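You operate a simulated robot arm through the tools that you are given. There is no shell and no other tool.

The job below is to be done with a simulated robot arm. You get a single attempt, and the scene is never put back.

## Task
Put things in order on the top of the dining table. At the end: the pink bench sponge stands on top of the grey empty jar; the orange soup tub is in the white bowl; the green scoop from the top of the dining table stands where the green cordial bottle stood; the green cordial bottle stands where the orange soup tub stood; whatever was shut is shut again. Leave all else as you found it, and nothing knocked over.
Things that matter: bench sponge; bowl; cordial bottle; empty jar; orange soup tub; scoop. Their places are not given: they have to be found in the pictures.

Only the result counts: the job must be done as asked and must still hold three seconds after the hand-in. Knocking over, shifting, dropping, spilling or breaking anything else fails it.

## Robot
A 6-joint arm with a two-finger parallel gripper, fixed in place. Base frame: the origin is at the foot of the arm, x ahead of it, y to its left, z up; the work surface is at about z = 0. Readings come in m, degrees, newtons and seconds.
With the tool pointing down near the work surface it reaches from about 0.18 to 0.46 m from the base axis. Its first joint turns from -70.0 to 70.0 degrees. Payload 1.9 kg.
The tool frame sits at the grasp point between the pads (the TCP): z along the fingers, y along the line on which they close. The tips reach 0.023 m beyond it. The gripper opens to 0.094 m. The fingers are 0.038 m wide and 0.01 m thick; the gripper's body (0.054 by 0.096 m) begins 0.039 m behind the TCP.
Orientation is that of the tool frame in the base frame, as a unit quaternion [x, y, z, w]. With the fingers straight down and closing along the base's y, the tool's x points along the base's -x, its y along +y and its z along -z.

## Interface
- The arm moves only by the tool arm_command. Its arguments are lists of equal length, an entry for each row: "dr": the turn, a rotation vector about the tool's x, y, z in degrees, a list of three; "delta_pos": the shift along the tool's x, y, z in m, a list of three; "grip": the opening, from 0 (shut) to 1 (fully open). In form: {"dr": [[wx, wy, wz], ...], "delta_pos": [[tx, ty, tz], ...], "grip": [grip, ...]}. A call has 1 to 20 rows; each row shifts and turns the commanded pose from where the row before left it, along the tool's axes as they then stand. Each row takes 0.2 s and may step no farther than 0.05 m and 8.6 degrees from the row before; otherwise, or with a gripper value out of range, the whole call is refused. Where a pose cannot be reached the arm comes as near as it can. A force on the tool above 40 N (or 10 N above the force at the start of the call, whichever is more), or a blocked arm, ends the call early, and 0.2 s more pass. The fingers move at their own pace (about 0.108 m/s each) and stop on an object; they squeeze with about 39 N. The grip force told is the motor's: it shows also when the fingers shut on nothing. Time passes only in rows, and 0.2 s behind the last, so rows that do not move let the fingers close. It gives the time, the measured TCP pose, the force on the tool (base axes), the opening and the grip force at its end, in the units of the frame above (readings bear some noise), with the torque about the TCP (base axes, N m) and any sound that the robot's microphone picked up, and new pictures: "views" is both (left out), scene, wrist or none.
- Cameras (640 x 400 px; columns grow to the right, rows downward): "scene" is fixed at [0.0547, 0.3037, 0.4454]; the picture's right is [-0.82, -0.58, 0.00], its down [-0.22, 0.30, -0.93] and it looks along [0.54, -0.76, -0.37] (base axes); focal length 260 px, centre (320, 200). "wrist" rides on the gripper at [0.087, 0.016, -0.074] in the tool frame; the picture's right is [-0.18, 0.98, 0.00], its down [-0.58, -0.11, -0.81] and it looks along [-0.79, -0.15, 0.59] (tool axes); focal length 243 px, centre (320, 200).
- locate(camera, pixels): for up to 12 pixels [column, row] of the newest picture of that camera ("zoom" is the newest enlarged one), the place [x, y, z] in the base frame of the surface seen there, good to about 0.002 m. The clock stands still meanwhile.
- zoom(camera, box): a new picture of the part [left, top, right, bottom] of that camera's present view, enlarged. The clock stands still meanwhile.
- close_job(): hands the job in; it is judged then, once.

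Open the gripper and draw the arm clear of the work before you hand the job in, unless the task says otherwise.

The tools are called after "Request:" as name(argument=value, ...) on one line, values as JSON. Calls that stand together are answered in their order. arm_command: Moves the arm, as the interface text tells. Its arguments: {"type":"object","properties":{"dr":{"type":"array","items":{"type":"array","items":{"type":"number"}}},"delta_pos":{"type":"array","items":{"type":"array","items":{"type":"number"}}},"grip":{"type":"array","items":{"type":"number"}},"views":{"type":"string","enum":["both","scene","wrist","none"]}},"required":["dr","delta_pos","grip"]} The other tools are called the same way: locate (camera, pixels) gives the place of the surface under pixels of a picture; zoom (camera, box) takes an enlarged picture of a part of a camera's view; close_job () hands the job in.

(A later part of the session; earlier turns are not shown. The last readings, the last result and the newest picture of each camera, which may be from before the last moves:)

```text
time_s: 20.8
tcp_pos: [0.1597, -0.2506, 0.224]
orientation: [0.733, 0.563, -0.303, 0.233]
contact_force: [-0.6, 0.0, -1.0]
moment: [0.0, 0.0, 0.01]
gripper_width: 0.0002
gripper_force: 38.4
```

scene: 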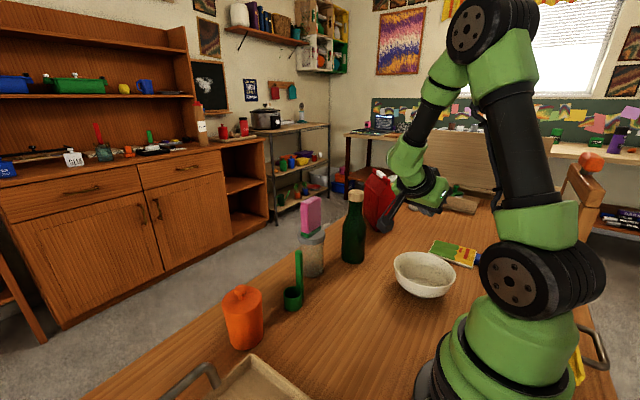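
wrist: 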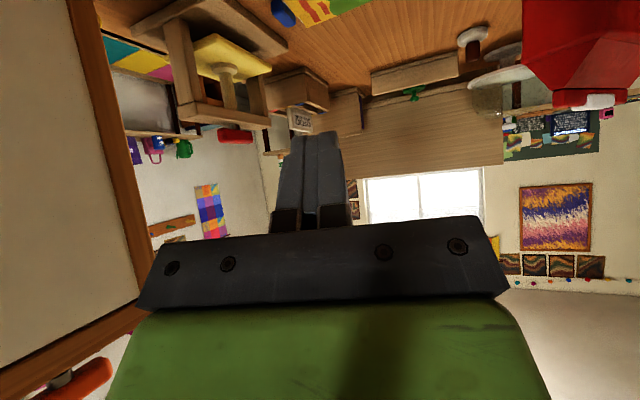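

This posture is fully reached (az −105°, 45° tilt). I'll test the descent into the bowl's middle to TCP z≈0.076 with fingers shut, to make sure the placing pose is reachable.

Request:
arm_command(dr=[[0, 0, 0], [0, 0, 0], [0, 0, 0], [0, 0, 0], [0, 0, 0], [0, 0, 0]], delta_pos=[[0.0221, -0.0015, 0.0203], [0.0221, -0.0015, 0.0203], [0.0221, -0.0015, 0.0203], [0.0221, -0.0015, 0.0203], [0.0207, -0.0015, 0.0189], [0, 0, 0]], grip=[0, 0, 0, 0, 0, 0], views="both")

```text
time_s: 22.2
tcp_pos: [0.1546, -0.2421, 0.0775]
orientation: [0.733, 0.563, -0.303, 0.234]
contact_force: [0.5, 0.2, 0.1]
moment: [-0.01, 0.01, -0.02]
gripper_width: 0.0
gripper_force: 39.0
```

scene: 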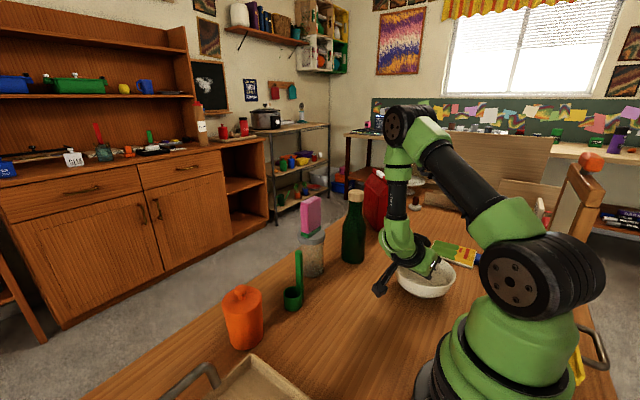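
wrist: 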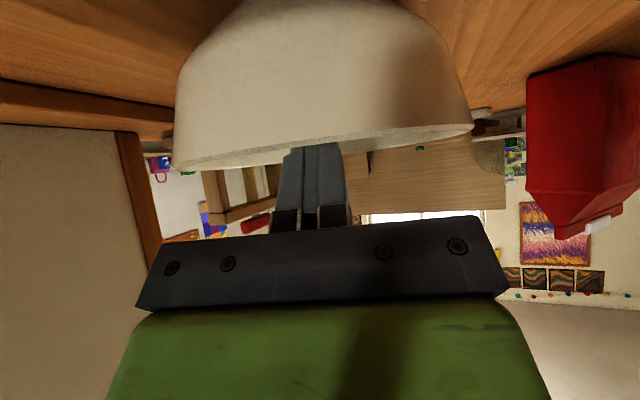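

The placing pose is reachable and clear. I'll rise out of the bowl and travel at z≈0.25 to (0.33,0.0), rehearsing the carry path in reverse.

Request:
arm_command(dr=[[0, 0, 0], [0, 0, 0], [0, 0, 0], [0, 0, 0], [0, 0, 0], [0, 0, 0], [0, 0, 0], [0, 0, 0], [0, 0, 0], [0, 0, 0], [0, 0, 0], [0, 0, 0]], delta_pos=[[-0.0305, 0, -0.0305], [-0.0305, 0, -0.0305], [-0.0305, 0, -0.0305], [-0.0305, 0, -0.0305], [0.0282, 0.0152, -0.0282], [0.0282, 0.0152, -0.0282], [0.0282, 0.0152, -0.0282], [0.0282, 0.0152, -0.0282], [0.0282, 0.0152, -0.0282], [0.0282, 0.0152, -0.0282], [0.0282, 0.0152, -0.0282], [0, 0, 0]], grip=[0, 0, 0, 0, 0, 0, 0, 0, 0, 0, 0, 0], views="scene")

```text
time_s: 24.8
tcp_pos: [0.3059, -0.045, 0.2141]
orientation: [0.733, 0.563, -0.303, 0.235]
contact_force: [0.5, -0.1, 0.1]
moment: [0.02, -0.03, -0.05]
gripper_width: 0.0
gripper_force: 38.9
out of reach, approached as far as the arm can: row 10, 11
```

scene: 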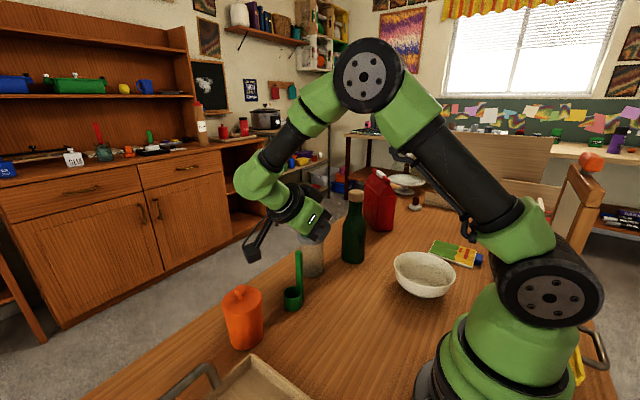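

The last rows fell short (wrist limit at az −105° that far out), and the arm sagged to z 0.214 but still clear. I'll rotate back toward az −45° here while rising a bit.

Request:
arm_command(dr=[[-5.3, 0, -5.3], [-5.3, 0, -5.3], [-5.3, 0, -5.3], [-5.3, 0, -5.3], [-5.3, 0, -5.3], [-5.3, 0, -5.3], [-5.3, 0, -5.3], [-5.3, 0, -5.3], [0, 0, 0]], delta_pos=[[0, 0, 0], [-0.0035, 0, -0.0035], [-0.0035, 0, -0.0035], [-0.0035, 0, -0.0035], [-0.0035, 0, -0.0035], [-0.0035, 0, -0.0035], [-0.0035, 0, -0.0035], [-0.0035, 0, -0.0035], [0, 0, 0]], grip=[0, 0, 0, 0, 0, 0, 0, 0, 0], views="scene")

```text
time_s: 26.8
tcp_pos: [0.3064, -0.0467, 0.2479]
orientation: [0.353, 0.854, -0.146, 0.354]
contact_force: [-0.6, -0.1, -0.4]
moment: [0.03, -0.01, 0.01]
gripper_width: 0.0001
gripper_force: 38.8
```

scene: 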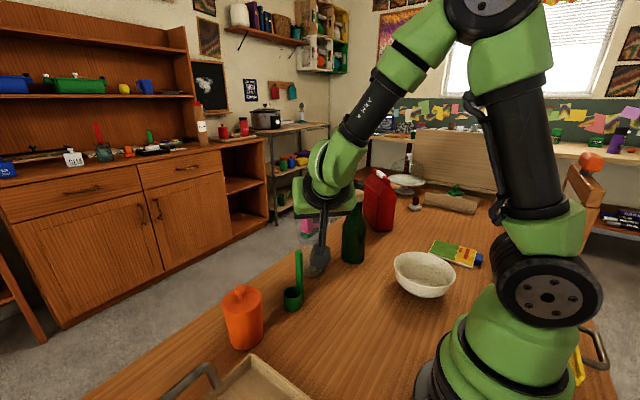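

Here the arm is well within range again (az −45°). I'll rotate on to az +12° facing the tub, move to a standoff at about (0.332,0.067,0.20) with the fingers opened.

Request:
arm_command(dr=[[-5.038, 0, -5.038], [-5.038, 0, -5.038], [-5.038, 0, -5.038], [-5.038, 0, -5.038], [-5.038, 0, -5.038], [-5.038, 0, -5.038], [-5.038, 0, -5.038], [-5.038, 0, -5.038], [0, 0, 0], [0, 0, 0], [0, 0, 0], [0, 0, 0], [0, 0, 0]], delta_pos=[[0, 0, 0], [0, 0, 0], [0, 0, 0], [0, 0, 0], [0, 0, 0], [0, 0, 0], [0, 0, 0], [0, 0, 0], [0, 0.0266, 0.0171], [0, 0.0266, 0.0171], [0, 0.0266, 0.0171], [0, 0.0266, 0.0171], [0, 0, 0]], grip=[0, 0, 0, 0, 0, 0, 0.5, 1, 1, 1, 1, 1, 1], views="both")

```text
time_s: 29.6
tcp_pos: [0.3338, 0.0676, 0.2]
orientation: [-0.097, 0.919, 0.039, 0.38]
contact_force: [0.3, 0.2, -0.2]
moment: [0.01, 0.0, 0.03]
gripper_width: 0.094
gripper_force: 0.1
```

scene: 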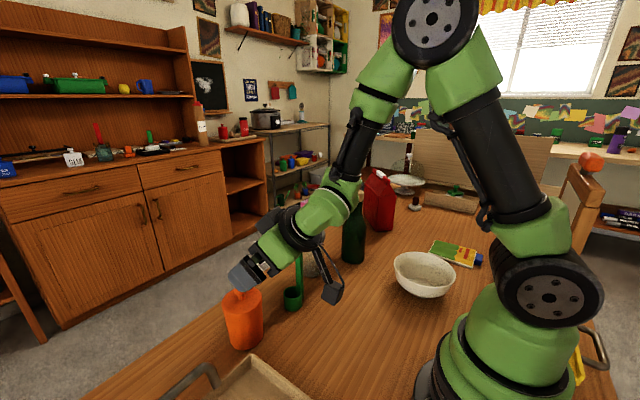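
wrist: 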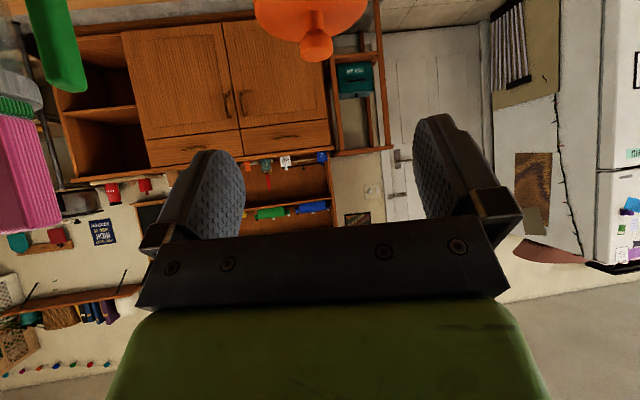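

The tool faces the tub, which is at (312,25) in the wrist view. I'll locate the tray's rim corner in the scene to check clearance for the finger and the camera arm, plus the tub's outline again.

Request:
locate(camera="scene", pixels=[[255, 356], [240, 368], [280, 372], [305, 392], [215, 385], [210, 366], [244, 346], [232, 342], [258, 340], [262, 310], [226, 318], [240, 300]])

Request:
locate(camera="wrist", pixels=[[317, 50], [317, 30], [260, 12], [362, 12], [290, 30], [50, 70], [60, 30]])

```text
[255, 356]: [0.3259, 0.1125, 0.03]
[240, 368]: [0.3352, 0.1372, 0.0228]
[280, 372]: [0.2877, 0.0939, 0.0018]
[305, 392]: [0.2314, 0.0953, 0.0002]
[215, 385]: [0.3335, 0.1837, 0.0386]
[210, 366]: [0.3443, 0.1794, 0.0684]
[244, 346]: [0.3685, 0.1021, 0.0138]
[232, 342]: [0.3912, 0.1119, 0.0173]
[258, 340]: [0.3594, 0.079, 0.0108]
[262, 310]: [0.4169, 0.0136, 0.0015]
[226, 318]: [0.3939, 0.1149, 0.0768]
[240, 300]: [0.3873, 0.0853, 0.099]
```

```text
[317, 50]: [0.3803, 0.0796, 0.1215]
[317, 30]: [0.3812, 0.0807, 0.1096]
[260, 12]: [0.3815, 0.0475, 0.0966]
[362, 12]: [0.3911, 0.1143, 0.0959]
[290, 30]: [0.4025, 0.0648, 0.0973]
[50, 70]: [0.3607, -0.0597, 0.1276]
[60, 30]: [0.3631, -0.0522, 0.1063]
```

Tub centre confirmed at (0.389,0.080); the tray rim (z 0.03) stays clear of the finger path. I'll descend to the pre-grasp point 6 cm short along the tool axis and check.

Request:
arm_command(dr=[[0, 0, 0], [0, 0, 0], [0, 0, 0], [0, 0, 0]], delta_pos=[[0.0215, 0.0002, 0.0207], [0.0215, 0.0002, 0.0207], [0.0215, 0.0002, 0.0207], [0, 0, 0]], grip=[1, 1, 1, 1], views="both")

Request:
zoom(camera="scene", box=[190, 230, 370, 370])

```text
time_s: 30.6
tcp_pos: [0.3294, 0.0683, 0.1093]
orientation: [-0.097, 0.919, 0.04, 0.38]
contact_force: [-0.6, -0.6, -0.7]
moment: [0.0, -0.01, -0.02]
gripper_width: 0.0939
gripper_force: 0.0
```

scene: 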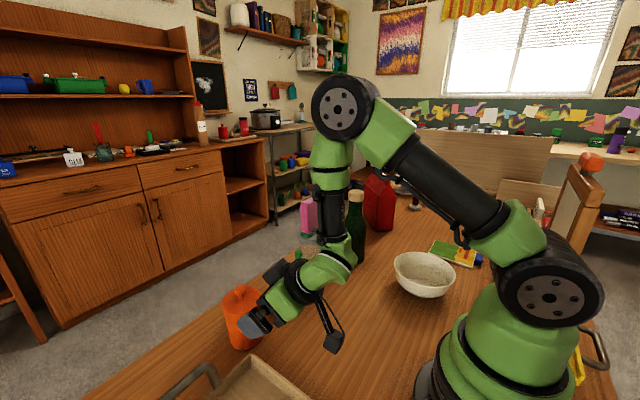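
wrist: 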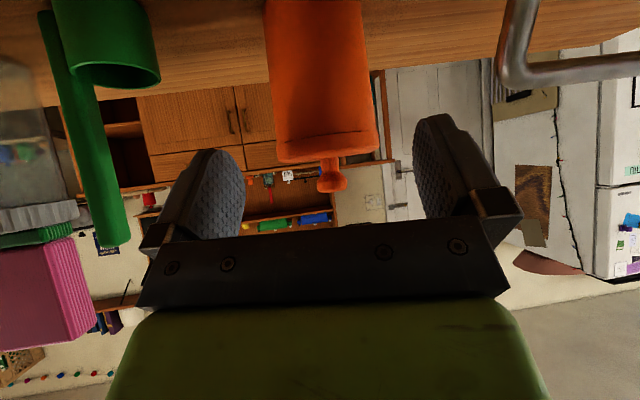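

```text
2.86 times, centred on (280, 300) of scene
```

zoom: 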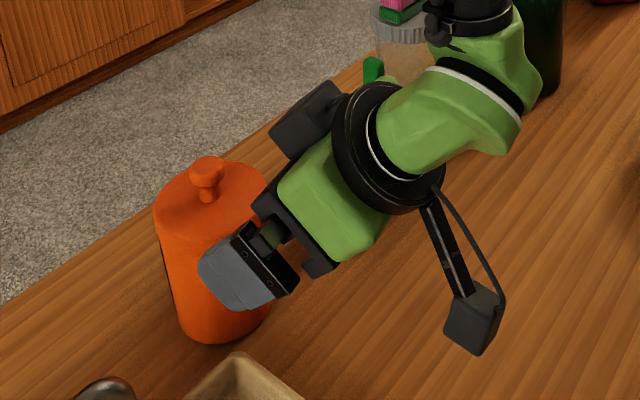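

The tub sits between the fingers in the wrist view. I'll check lateral alignment via its edges, and measure the black box on the upper side of the gripper, which matters for the tall bottle later.

Request:
locate(camera="zoom", pixels=[[275, 122], [308, 85], [342, 92], [298, 152], [310, 120], [330, 130], [262, 205], [310, 265], [245, 235], [235, 300]])

Request:
locate(camera="wrist", pixels=[[271, 90], [365, 90], [318, 90], [281, 150], [374, 145], [330, 185], [320, 140], [318, 30], [318, 130], [277, 130], [371, 130]])

```text
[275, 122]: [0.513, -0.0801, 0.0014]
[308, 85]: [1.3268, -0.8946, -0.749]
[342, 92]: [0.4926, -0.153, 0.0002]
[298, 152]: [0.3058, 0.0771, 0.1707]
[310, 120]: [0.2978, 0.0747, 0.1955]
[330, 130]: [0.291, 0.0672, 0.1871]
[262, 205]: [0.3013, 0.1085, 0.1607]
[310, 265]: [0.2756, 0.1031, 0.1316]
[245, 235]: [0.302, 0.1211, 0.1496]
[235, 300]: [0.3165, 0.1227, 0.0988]
```

```text
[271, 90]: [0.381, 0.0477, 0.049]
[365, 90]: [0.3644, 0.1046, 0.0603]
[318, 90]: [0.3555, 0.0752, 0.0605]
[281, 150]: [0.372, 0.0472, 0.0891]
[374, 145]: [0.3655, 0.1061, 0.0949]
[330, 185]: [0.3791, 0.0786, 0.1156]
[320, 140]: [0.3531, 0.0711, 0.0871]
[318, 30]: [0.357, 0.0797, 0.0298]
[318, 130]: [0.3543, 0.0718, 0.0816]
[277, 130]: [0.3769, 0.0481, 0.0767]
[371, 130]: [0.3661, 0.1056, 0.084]
```

The tub centre refines to (0.388,0.0785), about 2 mm right of the tool axis. I'll correct this and advance about 6 cm along the tool axis to TCP z≈0.068 with the body below the lid between the pads.

Request:
arm_command(dr=[[0, 0, 0], [0, 0, 0], [0, 0, 0], [0, 0, 0]], delta_pos=[[-0.0004, -0.002, 0.02], [-0.0004, 0, 0.02], [-0.0005, 0, 0.0197], [0, 0, 0]], grip=[1, 1, 1, 1], views="both")

Request:
zoom(camera="scene", box=[190, 250, 350, 370])

```text
time_s: 31.6
tcp_pos: [0.3736, 0.0751, 0.0704]
orientation: [-0.097, 0.919, 0.04, 0.381]
contact_force: [-1.1, -0.2, 0.0]
moment: [0.0, 0.01, -0.02]
gripper_width: 0.094
gripper_force: 0.0
```

scene: 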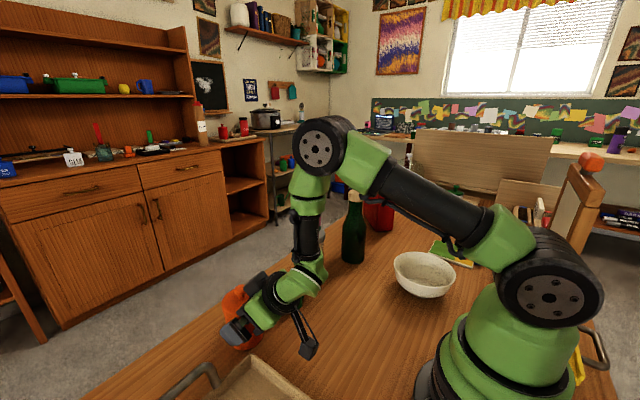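
wrist: 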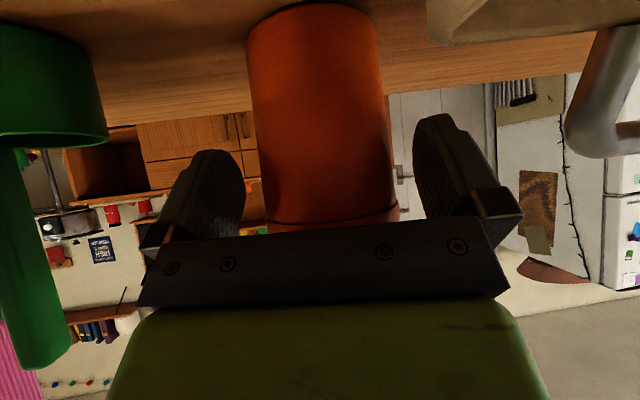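

```text
3.33 times, centred on (270, 310) of scene
```

zoom: 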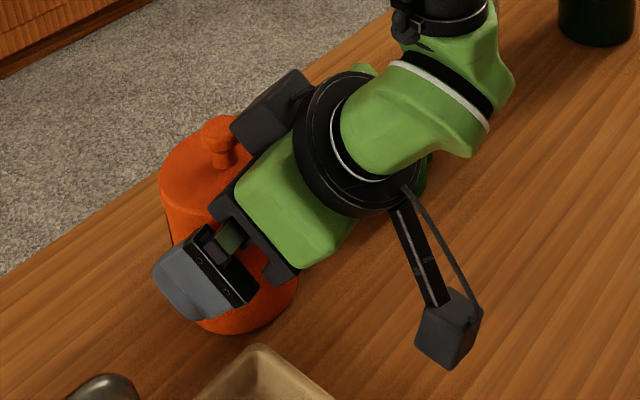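

The tub's body is between the pads, below the lid seam (row ~205 in the wrist view), with no contact. I'll lower 2 mm and close the fingers.

Request:
arm_command(dr=[[0, 0, 0], [0, 0, 0], [0, 0, 0], [0, 0, 0], [0, 0, 0]], delta_pos=[[0.0014, 0, 0.0014], [0, 0, 0], [0, 0, 0], [0, 0, 0], [0, 0, 0]], grip=[0.9, 0.8, 0.6, 0.5, 0.5], views="both")

Request:
zoom(camera="scene", box=[190, 250, 350, 370])

```text
time_s: 32.8
tcp_pos: [0.3724, 0.0749, 0.0688]
orientation: [-0.096, 0.919, 0.04, 0.381]
contact_force: [-0.1, 0.1, 0.3]
moment: [-0.02, -0.09, 0.02]
gripper_width: 0.0679
gripper_force: 39.2
heard: snap
```

scene: 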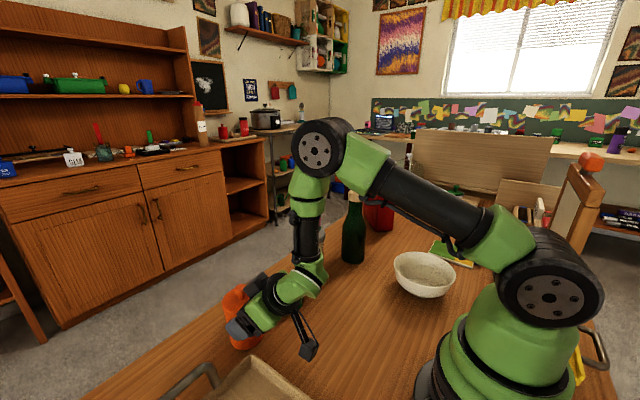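
wrist: 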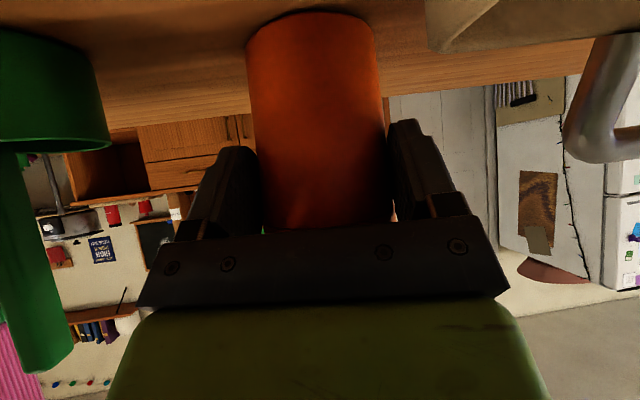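

```text
3.33 times, centred on (270, 310) of scene
```

zoom: 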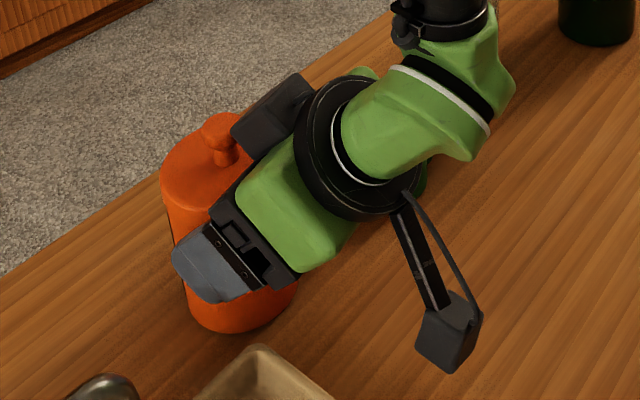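

The microphone heard a "snap" as the fingers closed, so something about the tub (lid?) may have changed. I'll look closely at the tub and lid before moving.

Request:
zoom(camera="wrist", box=[220, 140, 420, 265])

Request:
zoom(camera="scene", box=[210, 270, 290, 350])

```text
3.20 times, centred on (320, 202) of wrist
```

zoom: 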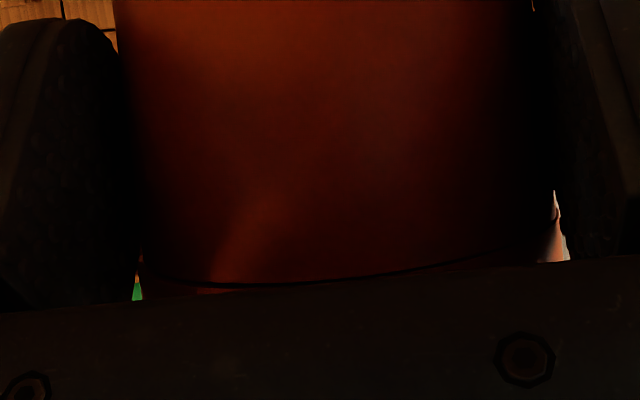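

```text
5.00 times, centred on (250, 310) of scene
```

zoom: 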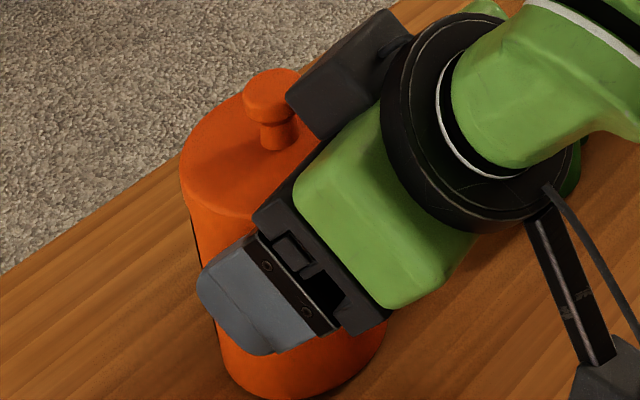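

There is a dark seam line between body and lid. I'll measure the lid top and knob height now to see whether the lid lifted compared with before (0.097 and 0.1215).

Request:
locate(camera="zoom", pixels=[[265, 80], [272, 85], [240, 150], [210, 150], [225, 180], [190, 195], [230, 205], [230, 220], [300, 380], [350, 365], [225, 235], [195, 180]])

Request:
locate(camera="wrist", pixels=[[320, 215], [320, 222], [320, 226], [320, 229], [300, 228], [345, 225], [320, 180], [320, 100], [255, 60], [378, 60], [312, 15]])

```text
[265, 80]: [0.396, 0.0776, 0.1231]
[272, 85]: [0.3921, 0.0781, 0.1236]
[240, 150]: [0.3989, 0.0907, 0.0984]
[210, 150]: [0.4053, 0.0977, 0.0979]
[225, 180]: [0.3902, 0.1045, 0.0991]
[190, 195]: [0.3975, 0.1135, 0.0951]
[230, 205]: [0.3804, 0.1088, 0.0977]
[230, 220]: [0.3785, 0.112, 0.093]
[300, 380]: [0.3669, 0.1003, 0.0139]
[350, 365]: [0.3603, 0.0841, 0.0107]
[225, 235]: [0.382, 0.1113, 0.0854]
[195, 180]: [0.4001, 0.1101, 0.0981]
```

```text
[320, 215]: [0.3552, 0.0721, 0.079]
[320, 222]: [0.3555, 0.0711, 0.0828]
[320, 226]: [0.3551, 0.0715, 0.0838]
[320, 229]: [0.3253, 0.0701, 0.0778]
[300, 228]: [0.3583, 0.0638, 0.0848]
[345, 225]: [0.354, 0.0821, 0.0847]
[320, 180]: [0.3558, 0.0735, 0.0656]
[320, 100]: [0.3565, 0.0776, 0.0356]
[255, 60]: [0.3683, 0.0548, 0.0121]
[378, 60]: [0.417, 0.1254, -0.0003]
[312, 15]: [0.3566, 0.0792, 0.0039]
```

The lid top (0.098–0.099) and knob (0.1235) read about 1–2 mm higher than before, so the squeeze probably unsnapped the lid; I'll have to press it shut after placing. I'll lift very gently by 2 cm and check that the tub and lid come along upright.

Request:
arm_command(dr=[[0, 0, 0], [0, 0, 0], [0, 0, 0], [0, 0, 0], [0, 0, 0]], delta_pos=[[-0.0028, 0, -0.0028], [-0.0035, 0, -0.0035], [-0.0035, 0, -0.0035], [-0.0042, 0, -0.0042], [0, 0, 0]], grip=[0.5, 0.5, 0.5, 0.5, 0.5], views="both")

Request:
zoom(camera="scene", box=[210, 265, 290, 350])

```text
time_s: 34.0
tcp_pos: [0.372, 0.0752, 0.0856]
orientation: [-0.097, 0.919, 0.04, 0.38]
contact_force: [-0.7, 0.2, -2.3]
moment: [-0.01, 0.03, -0.01]
gripper_width: 0.0676
gripper_force: 39.0
```

scene: 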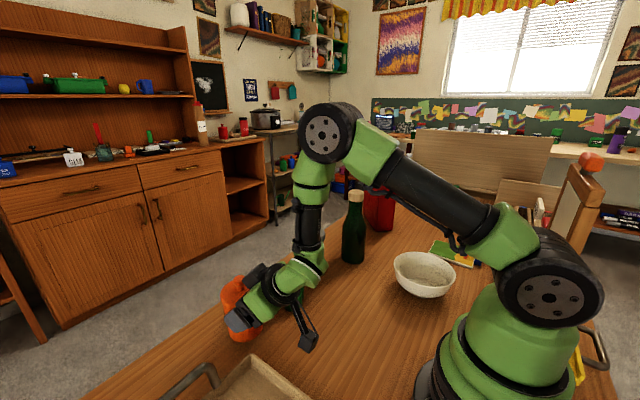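
wrist: 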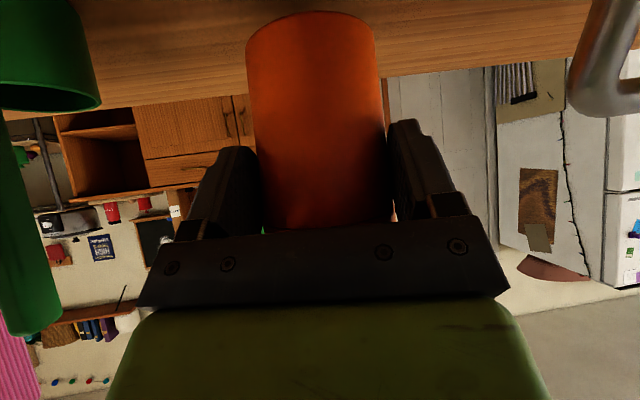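

```text
4.71 times, centred on (250, 308) of scene
```

zoom: 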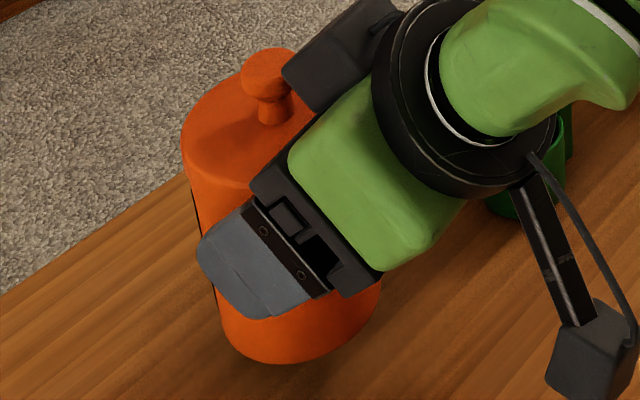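

The tub lifts cleanly and upright with the lid on (about 2.3 N). I'll raise it to z≈0.236 and move at moderate speed toward (0.31,-0.045).

Request:
arm_command(dr=[[0, 0, 0], [0, 0, 0], [0, 0, 0], [0, 0, 0], [0, 0, 0], [0, 0, 0], [0, 0, 0], [0, 0, 0], [0, 0, 0], [0, 0, 0], [0, 0, 0], [0, 0, 0], [0, 0, 0], [0, 0, 0], [0, 0, 0], [0, 0, 0]], delta_pos=[[-0.009, 0, -0.009], [-0.0133, 0, -0.0133], [-0.0133, 0, -0.0133], [-0.0133, 0, -0.0133], [-0.0133, 0, -0.0133], [-0.0133, 0, -0.0133], [-0.0133, 0, -0.0133], [-0.0133, 0, -0.0133], [-0.004, 0, -0.004], [0.0101, -0.0174, -0.0101], [0.0101, -0.0174, -0.0101], [0.0101, -0.0174, -0.0101], [0.0101, -0.0174, -0.0101], [0.0101, -0.0174, -0.0101], [0.0101, -0.0174, -0.0101], [0, 0, 0]], grip=[0.5, 0.5, 0.5, 0.5, 0.5, 0.5, 0.5, 0.5, 0.5, 0.5, 0.5, 0.5, 0.5, 0.5, 0.5, 0.5], views="both")

Request:
zoom(camera="scene", box=[220, 160, 420, 320])

```text
time_s: 37.4
tcp_pos: [0.3095, -0.0449, 0.2373]
orientation: [-0.095, 0.919, 0.039, 0.381]
contact_force: [1.0, -0.2, -1.8]
moment: [-0.02, 0.03, 0.01]
gripper_width: 0.0678
gripper_force: 38.5
```

scene: 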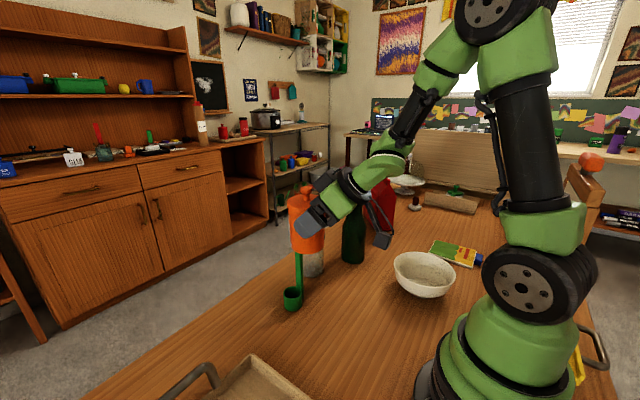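
wrist: 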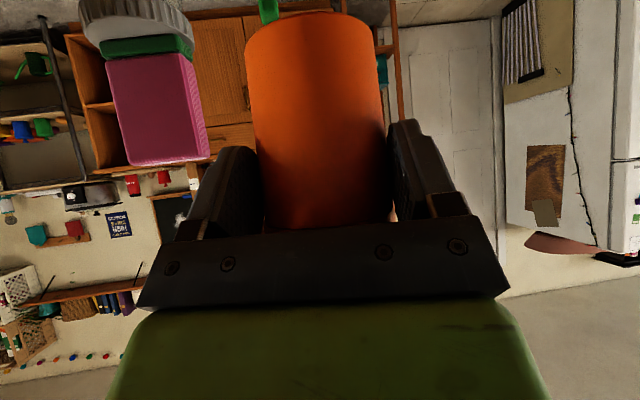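

```text
2.50 times, centred on (320, 240) of scene
```

zoom: 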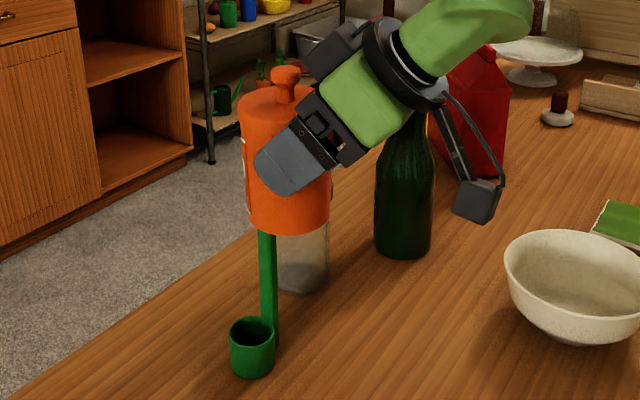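

The tub is upright and clear of everything. I'll now rotate the tool about the vertical by −87° to az −75° in small steps.

Request:
arm_command(dr=[[2.5, 0, 2.5], [4.1, 0, 4.1], [4.1, 0, 4.1], [4.1, 0, 4.1], [4.1, 0, 4.1], [4.1, 0, 4.1], [4.1, 0, 4.1], [4.1, 0, 4.1], [4.1, 0, 4.1], [4.1, 0, 4.1], [4.1, 0, 4.1], [4.1, 0, 4.1], [4.1, 0, 4.1], [4.1, 0, 4.1], [4.1, 0, 4.1], [1.6, 0, 1.6], [0, 0, 0]], delta_pos=[[0, 0, 0], [0, 0, 0], [0, 0, 0], [0, 0, 0], [0, 0, 0], [0, 0, 0], [0, 0, 0], [0, 0, 0], [0, 0, 0], [0, 0, 0], [0, 0, 0], [0, 0, 0], [0, 0, 0], [0, 0, 0], [0, 0, 0], [0, 0, 0], [0, 0, 0]], grip=[0.5, 0.5, 0.5, 0.5, 0.5, 0.5, 0.5, 0.5, 0.5, 0.5, 0.5, 0.5, 0.5, 0.5, 0.5, 0.5, 0.5], views="both")

```text
time_s: 41.0
tcp_pos: [0.3103, -0.0449, 0.2378]
orientation: [0.563, 0.732, -0.233, 0.303]
contact_force: [0.6, -0.4, -1.7]
moment: [0.03, -0.01, 0.0]
gripper_width: 0.0678
gripper_force: 38.7
heard: snap
```

scene: 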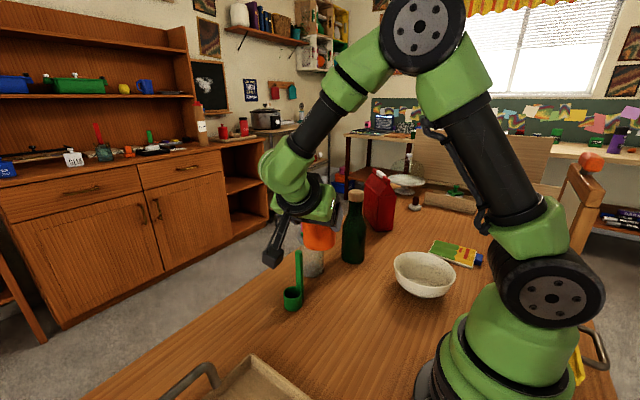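
wrist: 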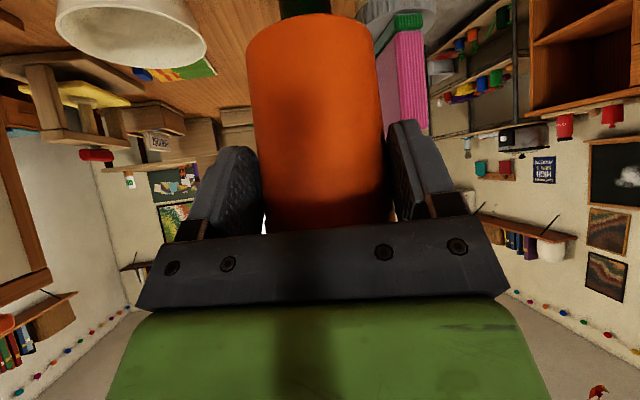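

Another "snap" was heard while only turning, with grip and load unchanged; it may be the lid or just noise, which I'll check after placing. I'll continue: translate to (0.22,-0.15) and turn to az −105°.

Request:
arm_command(dr=[[0, 0, 0], [0, 0, 0], [0, 0, 0], [0, 0, 0], [0, 0, 0], [0, 0, 0], [0, 0, 0], [0, 0, 0], [3.54, 0, 3.54], [3.54, 0, 3.54], [3.54, 0, 3.54], [3.54, 0, 3.54], [3.54, 0, 3.54], [3.54, 0, 3.54], [0, 0, 0]], delta_pos=[[-0.004, -0.008, 0.004], [-0.0079, -0.0163, 0.0079], [-0.0079, -0.0163, 0.0079], [-0.0079, -0.0163, 0.0079], [-0.0079, -0.0163, 0.0079], [-0.0079, -0.0163, 0.0079], [-0.0079, -0.0163, 0.0079], [-0.004, -0.0083, 0.004], [0, 0, 0], [0, 0, 0], [0, 0, 0], [0, 0, 0], [0, 0, 0], [0, 0, 0], [0, 0, 0]], grip=[0.5, 0.5, 0.5, 0.5, 0.5, 0.5, 0.5, 0.5, 0.5, 0.5, 0.5, 0.5, 0.5, 0.5, 0.5], views="both")

```text
time_s: 44.2
tcp_pos: [0.2208, -0.151, 0.2365]
orientation: [0.734, 0.561, -0.304, 0.233]
contact_force: [0.8, 0.0, -2.0]
moment: [0.04, 0.02, -0.01]
gripper_width: 0.0678
gripper_force: 39.6
```

scene: 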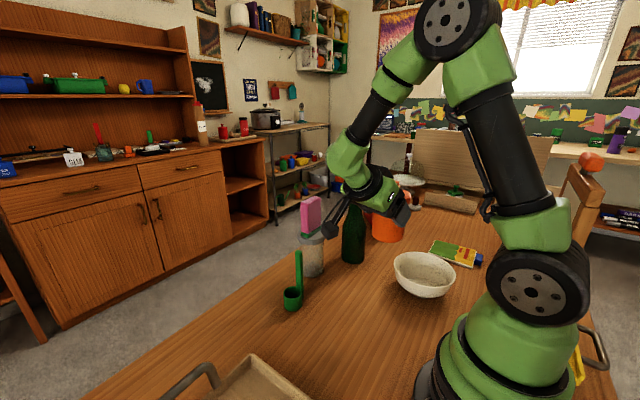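
wrist: 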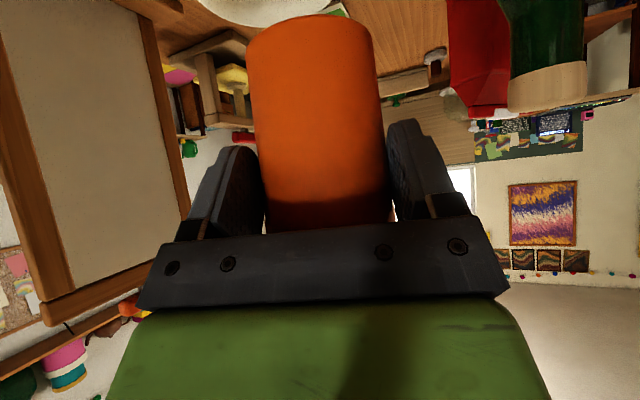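

At (0.2208,-0.151) with az −105°, all steady. I'll move above the bowl centre and lower until the tub bottom is about 2 cm above the rim.

Request:
arm_command(dr=[[0, 0, 0], [0, 0, 0], [0, 0, 0], [0, 0, 0], [0, 0, 0], [0, 0, 0], [0, 0, 0], [0, 0, 0], [0, 0, 0], [0, 0, 0], [0, 0, 0]], delta_pos=[[-0.01245, -0.0068, 0.01245], [-0.01245, -0.0068, 0.01245], [-0.01245, -0.0068, 0.01245], [-0.01245, -0.0068, 0.01245], [-0.01245, -0.0068, 0.01245], [-0.01245, -0.0068, 0.01245], [0.0141, 0, 0.0141], [0.0141, 0, 0.0141], [0.0141, 0, 0.0141], [0.0141, 0, 0.0141], [0, 0, 0]], grip=[0.5, 0.5, 0.5, 0.5, 0.5, 0.5, 0.5, 0.5, 0.5, 0.5, 0.5], views="both")

Request:
zoom(camera="scene", box=[340, 180, 500, 320])

```text
time_s: 46.6
tcp_pos: [0.1553, -0.2423, 0.1584]
orientation: [0.733, 0.562, -0.303, 0.234]
contact_force: [0.6, 1.3, -2.4]
moment: [0.05, 0.01, 0.0]
gripper_width: 0.0678
gripper_force: 39.2
```

scene: 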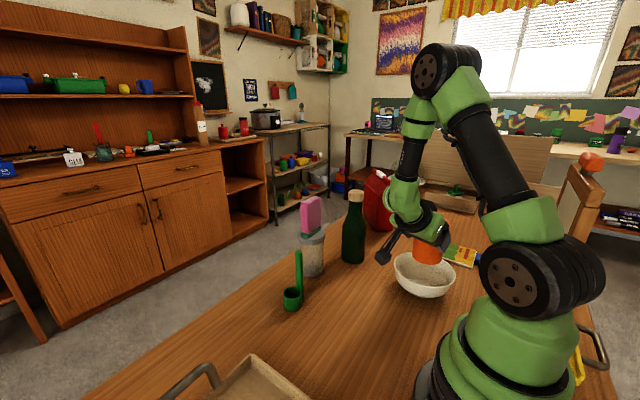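
wrist: 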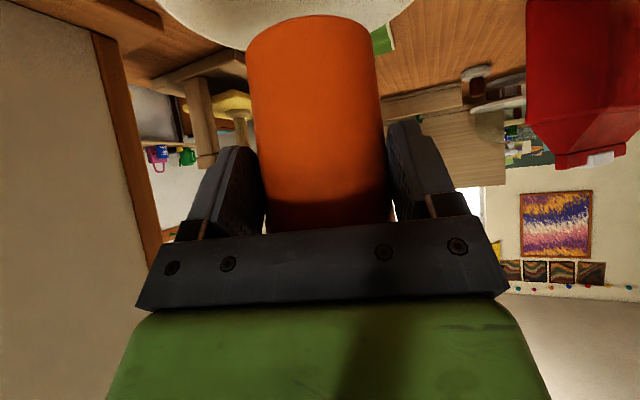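

```text
2.86 times, centred on (420, 250) of scene
```

zoom: 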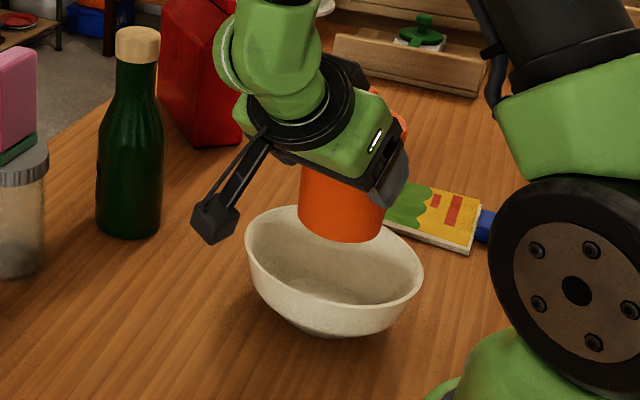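

The tub hangs over the bowl. I'll locate the tub's lower front and the bowl rim to verify the centring.

Request:
locate(camera="zoom", pixels=[[342, 236], [342, 215], [304, 205], [381, 225], [246, 255], [421, 275], [330, 308], [300, 212], [395, 240]])

Request:
locate(camera="wrist", pixels=[[311, 20], [250, 60], [376, 60], [311, 60], [265, 25], [360, 25], [185, 20], [395, 15], [230, 45]])

```text
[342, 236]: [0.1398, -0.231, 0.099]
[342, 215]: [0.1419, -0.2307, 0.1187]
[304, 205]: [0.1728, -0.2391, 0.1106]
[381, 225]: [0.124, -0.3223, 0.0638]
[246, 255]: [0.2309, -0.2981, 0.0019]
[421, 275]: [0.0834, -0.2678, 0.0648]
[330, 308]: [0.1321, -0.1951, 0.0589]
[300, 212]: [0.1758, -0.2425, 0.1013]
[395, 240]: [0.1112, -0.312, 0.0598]
```

```text
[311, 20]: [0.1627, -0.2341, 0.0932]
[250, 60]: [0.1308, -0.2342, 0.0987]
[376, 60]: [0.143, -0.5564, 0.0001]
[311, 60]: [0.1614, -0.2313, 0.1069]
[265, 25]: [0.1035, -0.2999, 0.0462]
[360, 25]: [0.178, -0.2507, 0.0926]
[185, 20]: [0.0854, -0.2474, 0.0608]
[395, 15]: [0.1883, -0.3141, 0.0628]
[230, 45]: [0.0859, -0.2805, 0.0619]
```

The tub is centred over the bowl within about 2 mm. I'll lower by 7.4 cm, stopping roughly 1 cm above the bowl's floor.

Request:
arm_command(dr=[[0, 0, 0], [0, 0, 0], [0, 0, 0], [0, 0, 0], [0, 0, 0], [0, 0, 0]], delta_pos=[[0.0113, 0, 0.0113], [0.0113, 0, 0.0113], [0.0113, 0, 0.0113], [0.0113, 0, 0.0113], [0.0071, 0, 0.0071], [0, 0, 0]], grip=[0.5, 0.5, 0.5, 0.5, 0.5, 0.5], views="both")

Request:
zoom(camera="scene", box=[340, 200, 500, 320])

```text
time_s: 48.0
tcp_pos: [0.1522, -0.2421, 0.0828]
orientation: [0.733, 0.562, -0.303, 0.233]
contact_force: [0.5, 0.0, -1.3]
moment: [0.04, -0.01, -0.03]
gripper_width: 0.0677
gripper_force: 39.0
```

scene: 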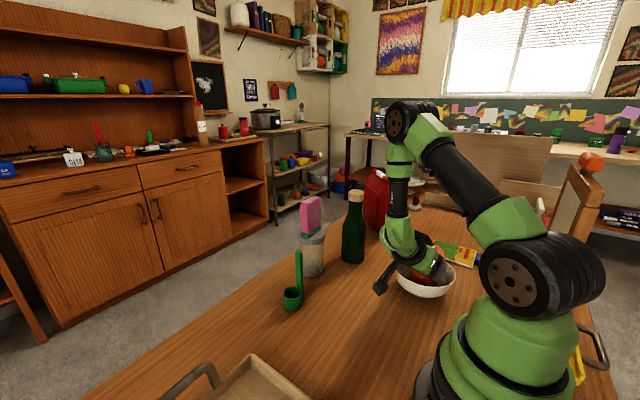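
wrist: 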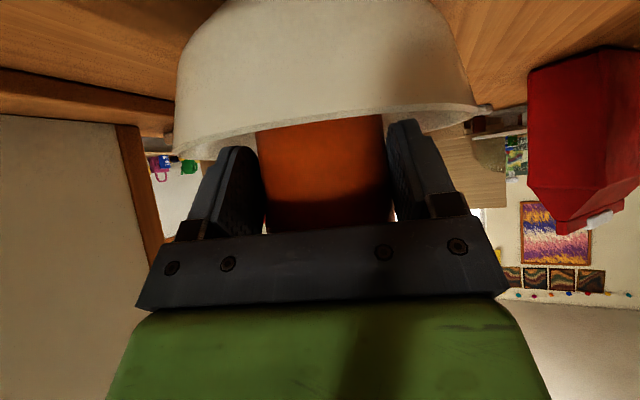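

```text
3.33 times, centred on (420, 260) of scene
```

zoom: 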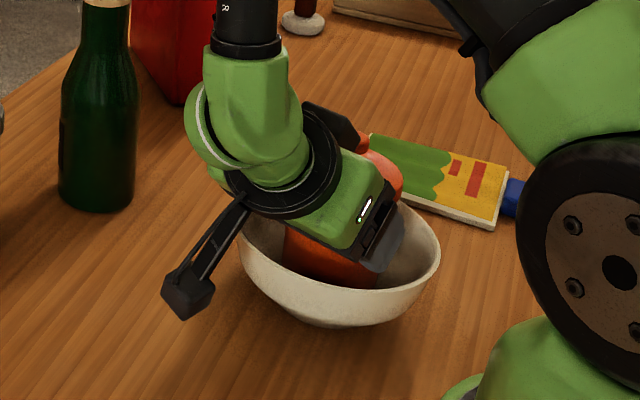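

About 8 mm remain to the bowl floor. I'll lower in 2 mm steps with a tiny sideways correction and watch the force.

Request:
arm_command(dr=[[0, 0, 0], [0, 0, 0], [0, 0, 0], [0, 0, 0]], delta_pos=[[0.0014, 0.0015, 0.0014], [0.0014, 0, 0.0014], [0.0014, 0, 0.0014], [0, 0, 0]], grip=[0.5, 0.5, 0.5, 0.5], views="wrist")

```text
time_s: 49.0
tcp_pos: [0.1557, -0.2424, 0.077]
orientation: [0.733, 0.562, -0.304, 0.234]
contact_force: [-0.4, 0.1, -2.3]
moment: [0.07, -0.02, 0.0]
gripper_width: 0.0677
gripper_force: 39.1
```

wrist: 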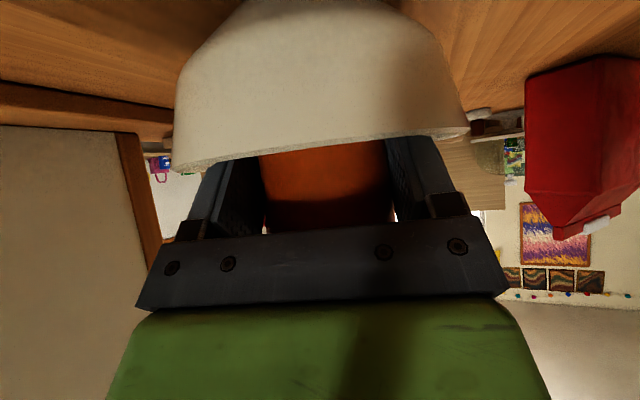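

No contact yet (−2.3 N is just the tub's weight). I'll go on by 1 mm steps.

Request:
arm_command(dr=[[0, 0, 0], [0, 0, 0], [0, 0, 0]], delta_pos=[[0.0007, 0, 0.0007], [0.0007, 0, 0.0007], [0, 0, 0]], grip=[0.5, 0.5, 0.5], views="none")

```text
time_s: 49.8
tcp_pos: [0.1577, -0.2419, 0.0761]
orientation: [0.733, 0.562, -0.303, 0.233]
contact_force: [0.5, 0.3, -1.8]
moment: [0.02, -0.03, 0.03]
gripper_width: 0.0675
gripper_force: 38.7
```

Still only the weight. Two more 1 mm steps.

Request:
arm_command(dr=[[0, 0, 0], [0, 0, 0], [0, 0, 0]], delta_pos=[[0.0007, 0, 0.0007], [0.0007, 0, 0.0007], [0, 0, 0]], grip=[0.5, 0.5, 0.5], views="both")

```text
time_s: 50.6
tcp_pos: [0.1571, -0.2431, 0.0735]
orientation: [0.734, 0.561, -0.304, 0.233]
contact_force: [-0.7, 3.8, 14.4]
moment: [0.26, -0.19, 0.09]
gripper_width: 0.0676
gripper_force: 38.6
```

scene: 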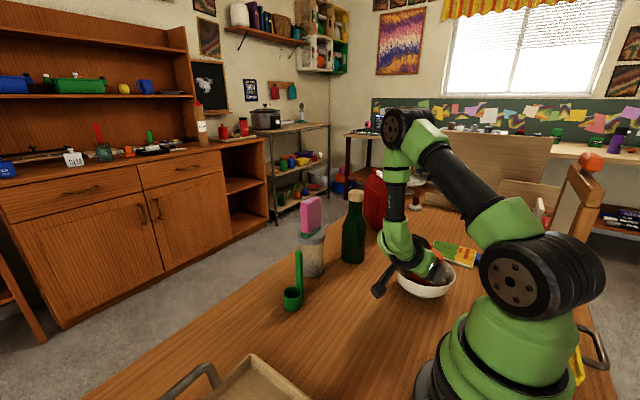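
wrist: 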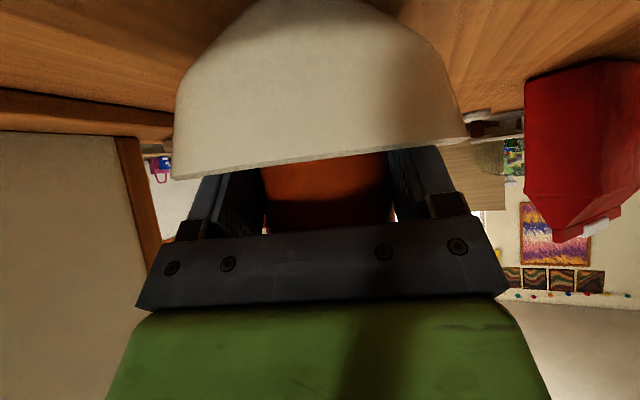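

Contact: +14 N upward, so the tub rests on the bowl floor. I'll ease up by about 0.8 mm and then open the fingers slightly (to ~0.078) to release.

Request:
arm_command(dr=[[0, 0, 0], [0, 0, 0]], delta_pos=[[-0.0006, 0, -0.0006], [0, 0, 0]], grip=[0.5, 0.5], views="none")

```text
time_s: 51.2
tcp_pos: [0.1563, -0.2428, 0.0729]
orientation: [0.733, 0.563, -0.304, 0.233]
contact_force: [-0.4, 0.0, -3.0]
moment: [0.04, -0.06, -0.01]
gripper_width: 0.0674
gripper_force: 39.4
```

Now the load is back on the gripper, so the floor is within 1 mm. I'll lower 0.4 mm and open the fingers stepwise.

Request:
arm_command(dr=[[0, 0, 0], [0, 0, 0], [0, 0, 0], [0, 0, 0], [0, 0, 0]], delta_pos=[[0.0003, 0, 0.0003], [0, 0, 0], [0, 0, 0], [0, 0, 0], [0, 0, 0]], grip=[0.5, 0.74, 0.78, 0.84, 0.84], views="both")

Request:
zoom(camera="scene", box=[340, 200, 500, 320])

```text
time_s: 52.4
tcp_pos: [0.1565, -0.2416, 0.0731]
orientation: [0.734, 0.562, -0.303, 0.233]
contact_force: [-3.5, -0.3, 2.4]
moment: [0.01, -0.05, -0.04]
gripper_width: 0.0771
gripper_force: 0.1
```

scene: 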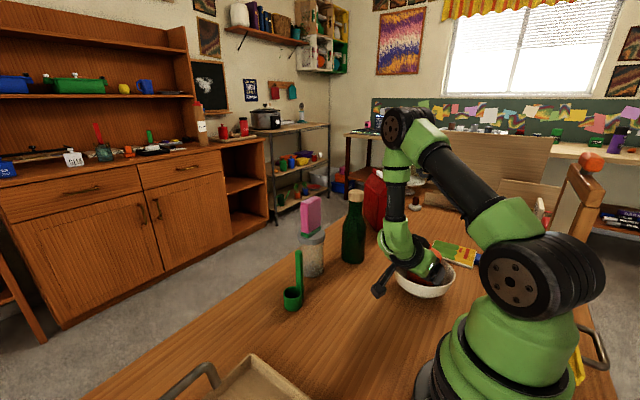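
wrist: 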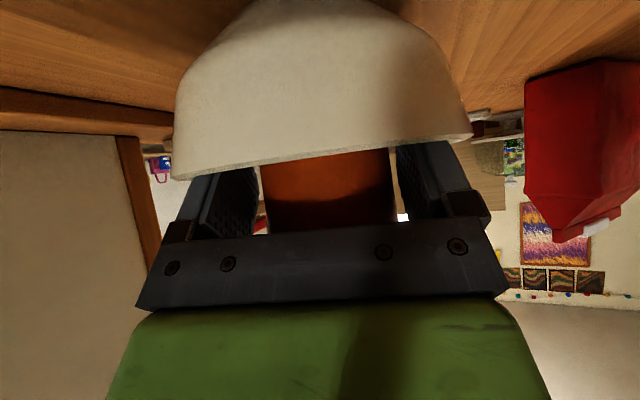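

```text
3.33 times, centred on (420, 260) of scene
```

zoom: 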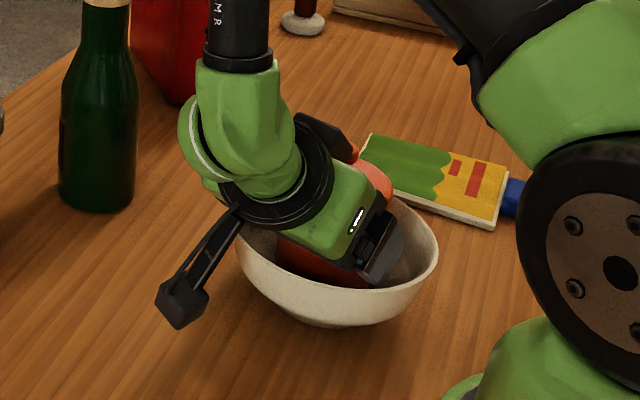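

The fingers released the tub, but the reading (−3.5 N in x, 0.077 m) suggests the outer finger just touches the bowl's inner wall. I'll ease the opening to 0.0745 and retract along the tool axis, backing up and away.

Request:
arm_command(dr=[[0, 0, 0], [0, 0, 0], [0, 0, 0], [0, 0, 0], [0, 0, 0], [0, 0, 0], [0, 0, 0], [0, 0, 0]], delta_pos=[[0, 0, 0], [0, 0, 0], [0, 0, -0.006], [0, 0, -0.015], [0, 0, -0.02], [0, 0, -0.025], [0, 0, -0.025], [0, 0, 0]], grip=[0.79, 0.79, 0.79, 0.79, 0.79, 0.79, 0.79, 0.79], views="both")

Request:
zoom(camera="scene", box=[340, 190, 500, 310])

```text
time_s: 54.2
tcp_pos: [0.1708, -0.1789, 0.1389]
orientation: [0.733, 0.563, -0.303, 0.233]
contact_force: [-0.7, 0.0, -0.6]
moment: [0.02, -0.02, -0.04]
gripper_width: 0.0744
gripper_force: 0.1
```

scene: 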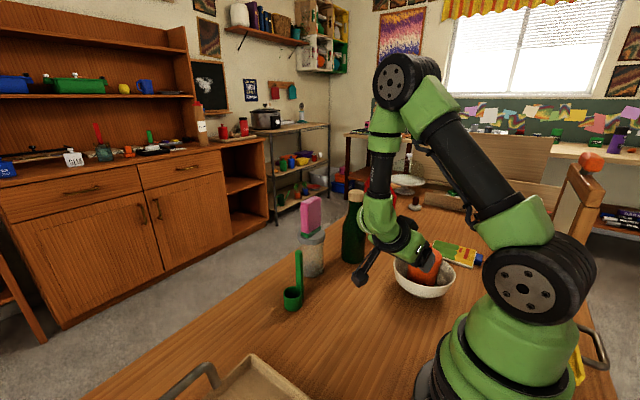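
wrist: 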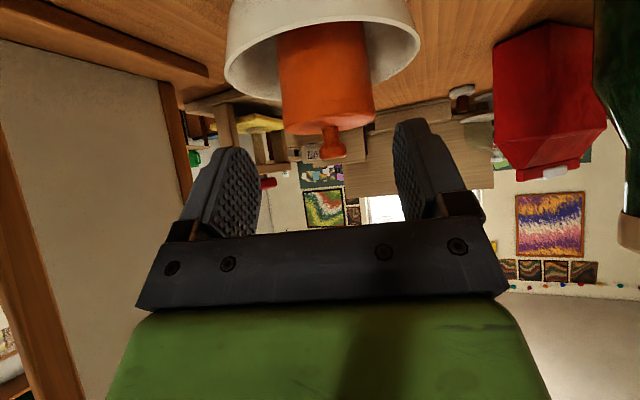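

```text
3.33 times, centred on (420, 250) of scene
```

zoom: 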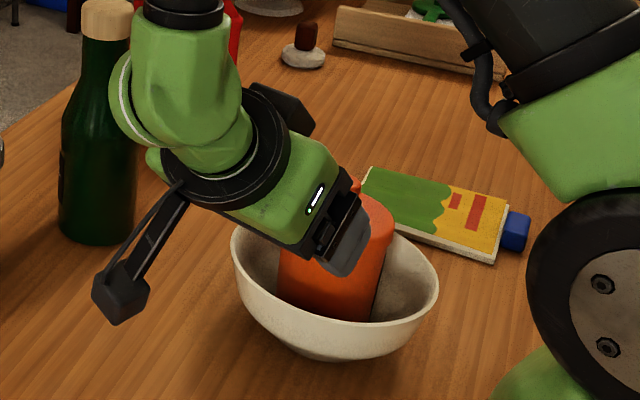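

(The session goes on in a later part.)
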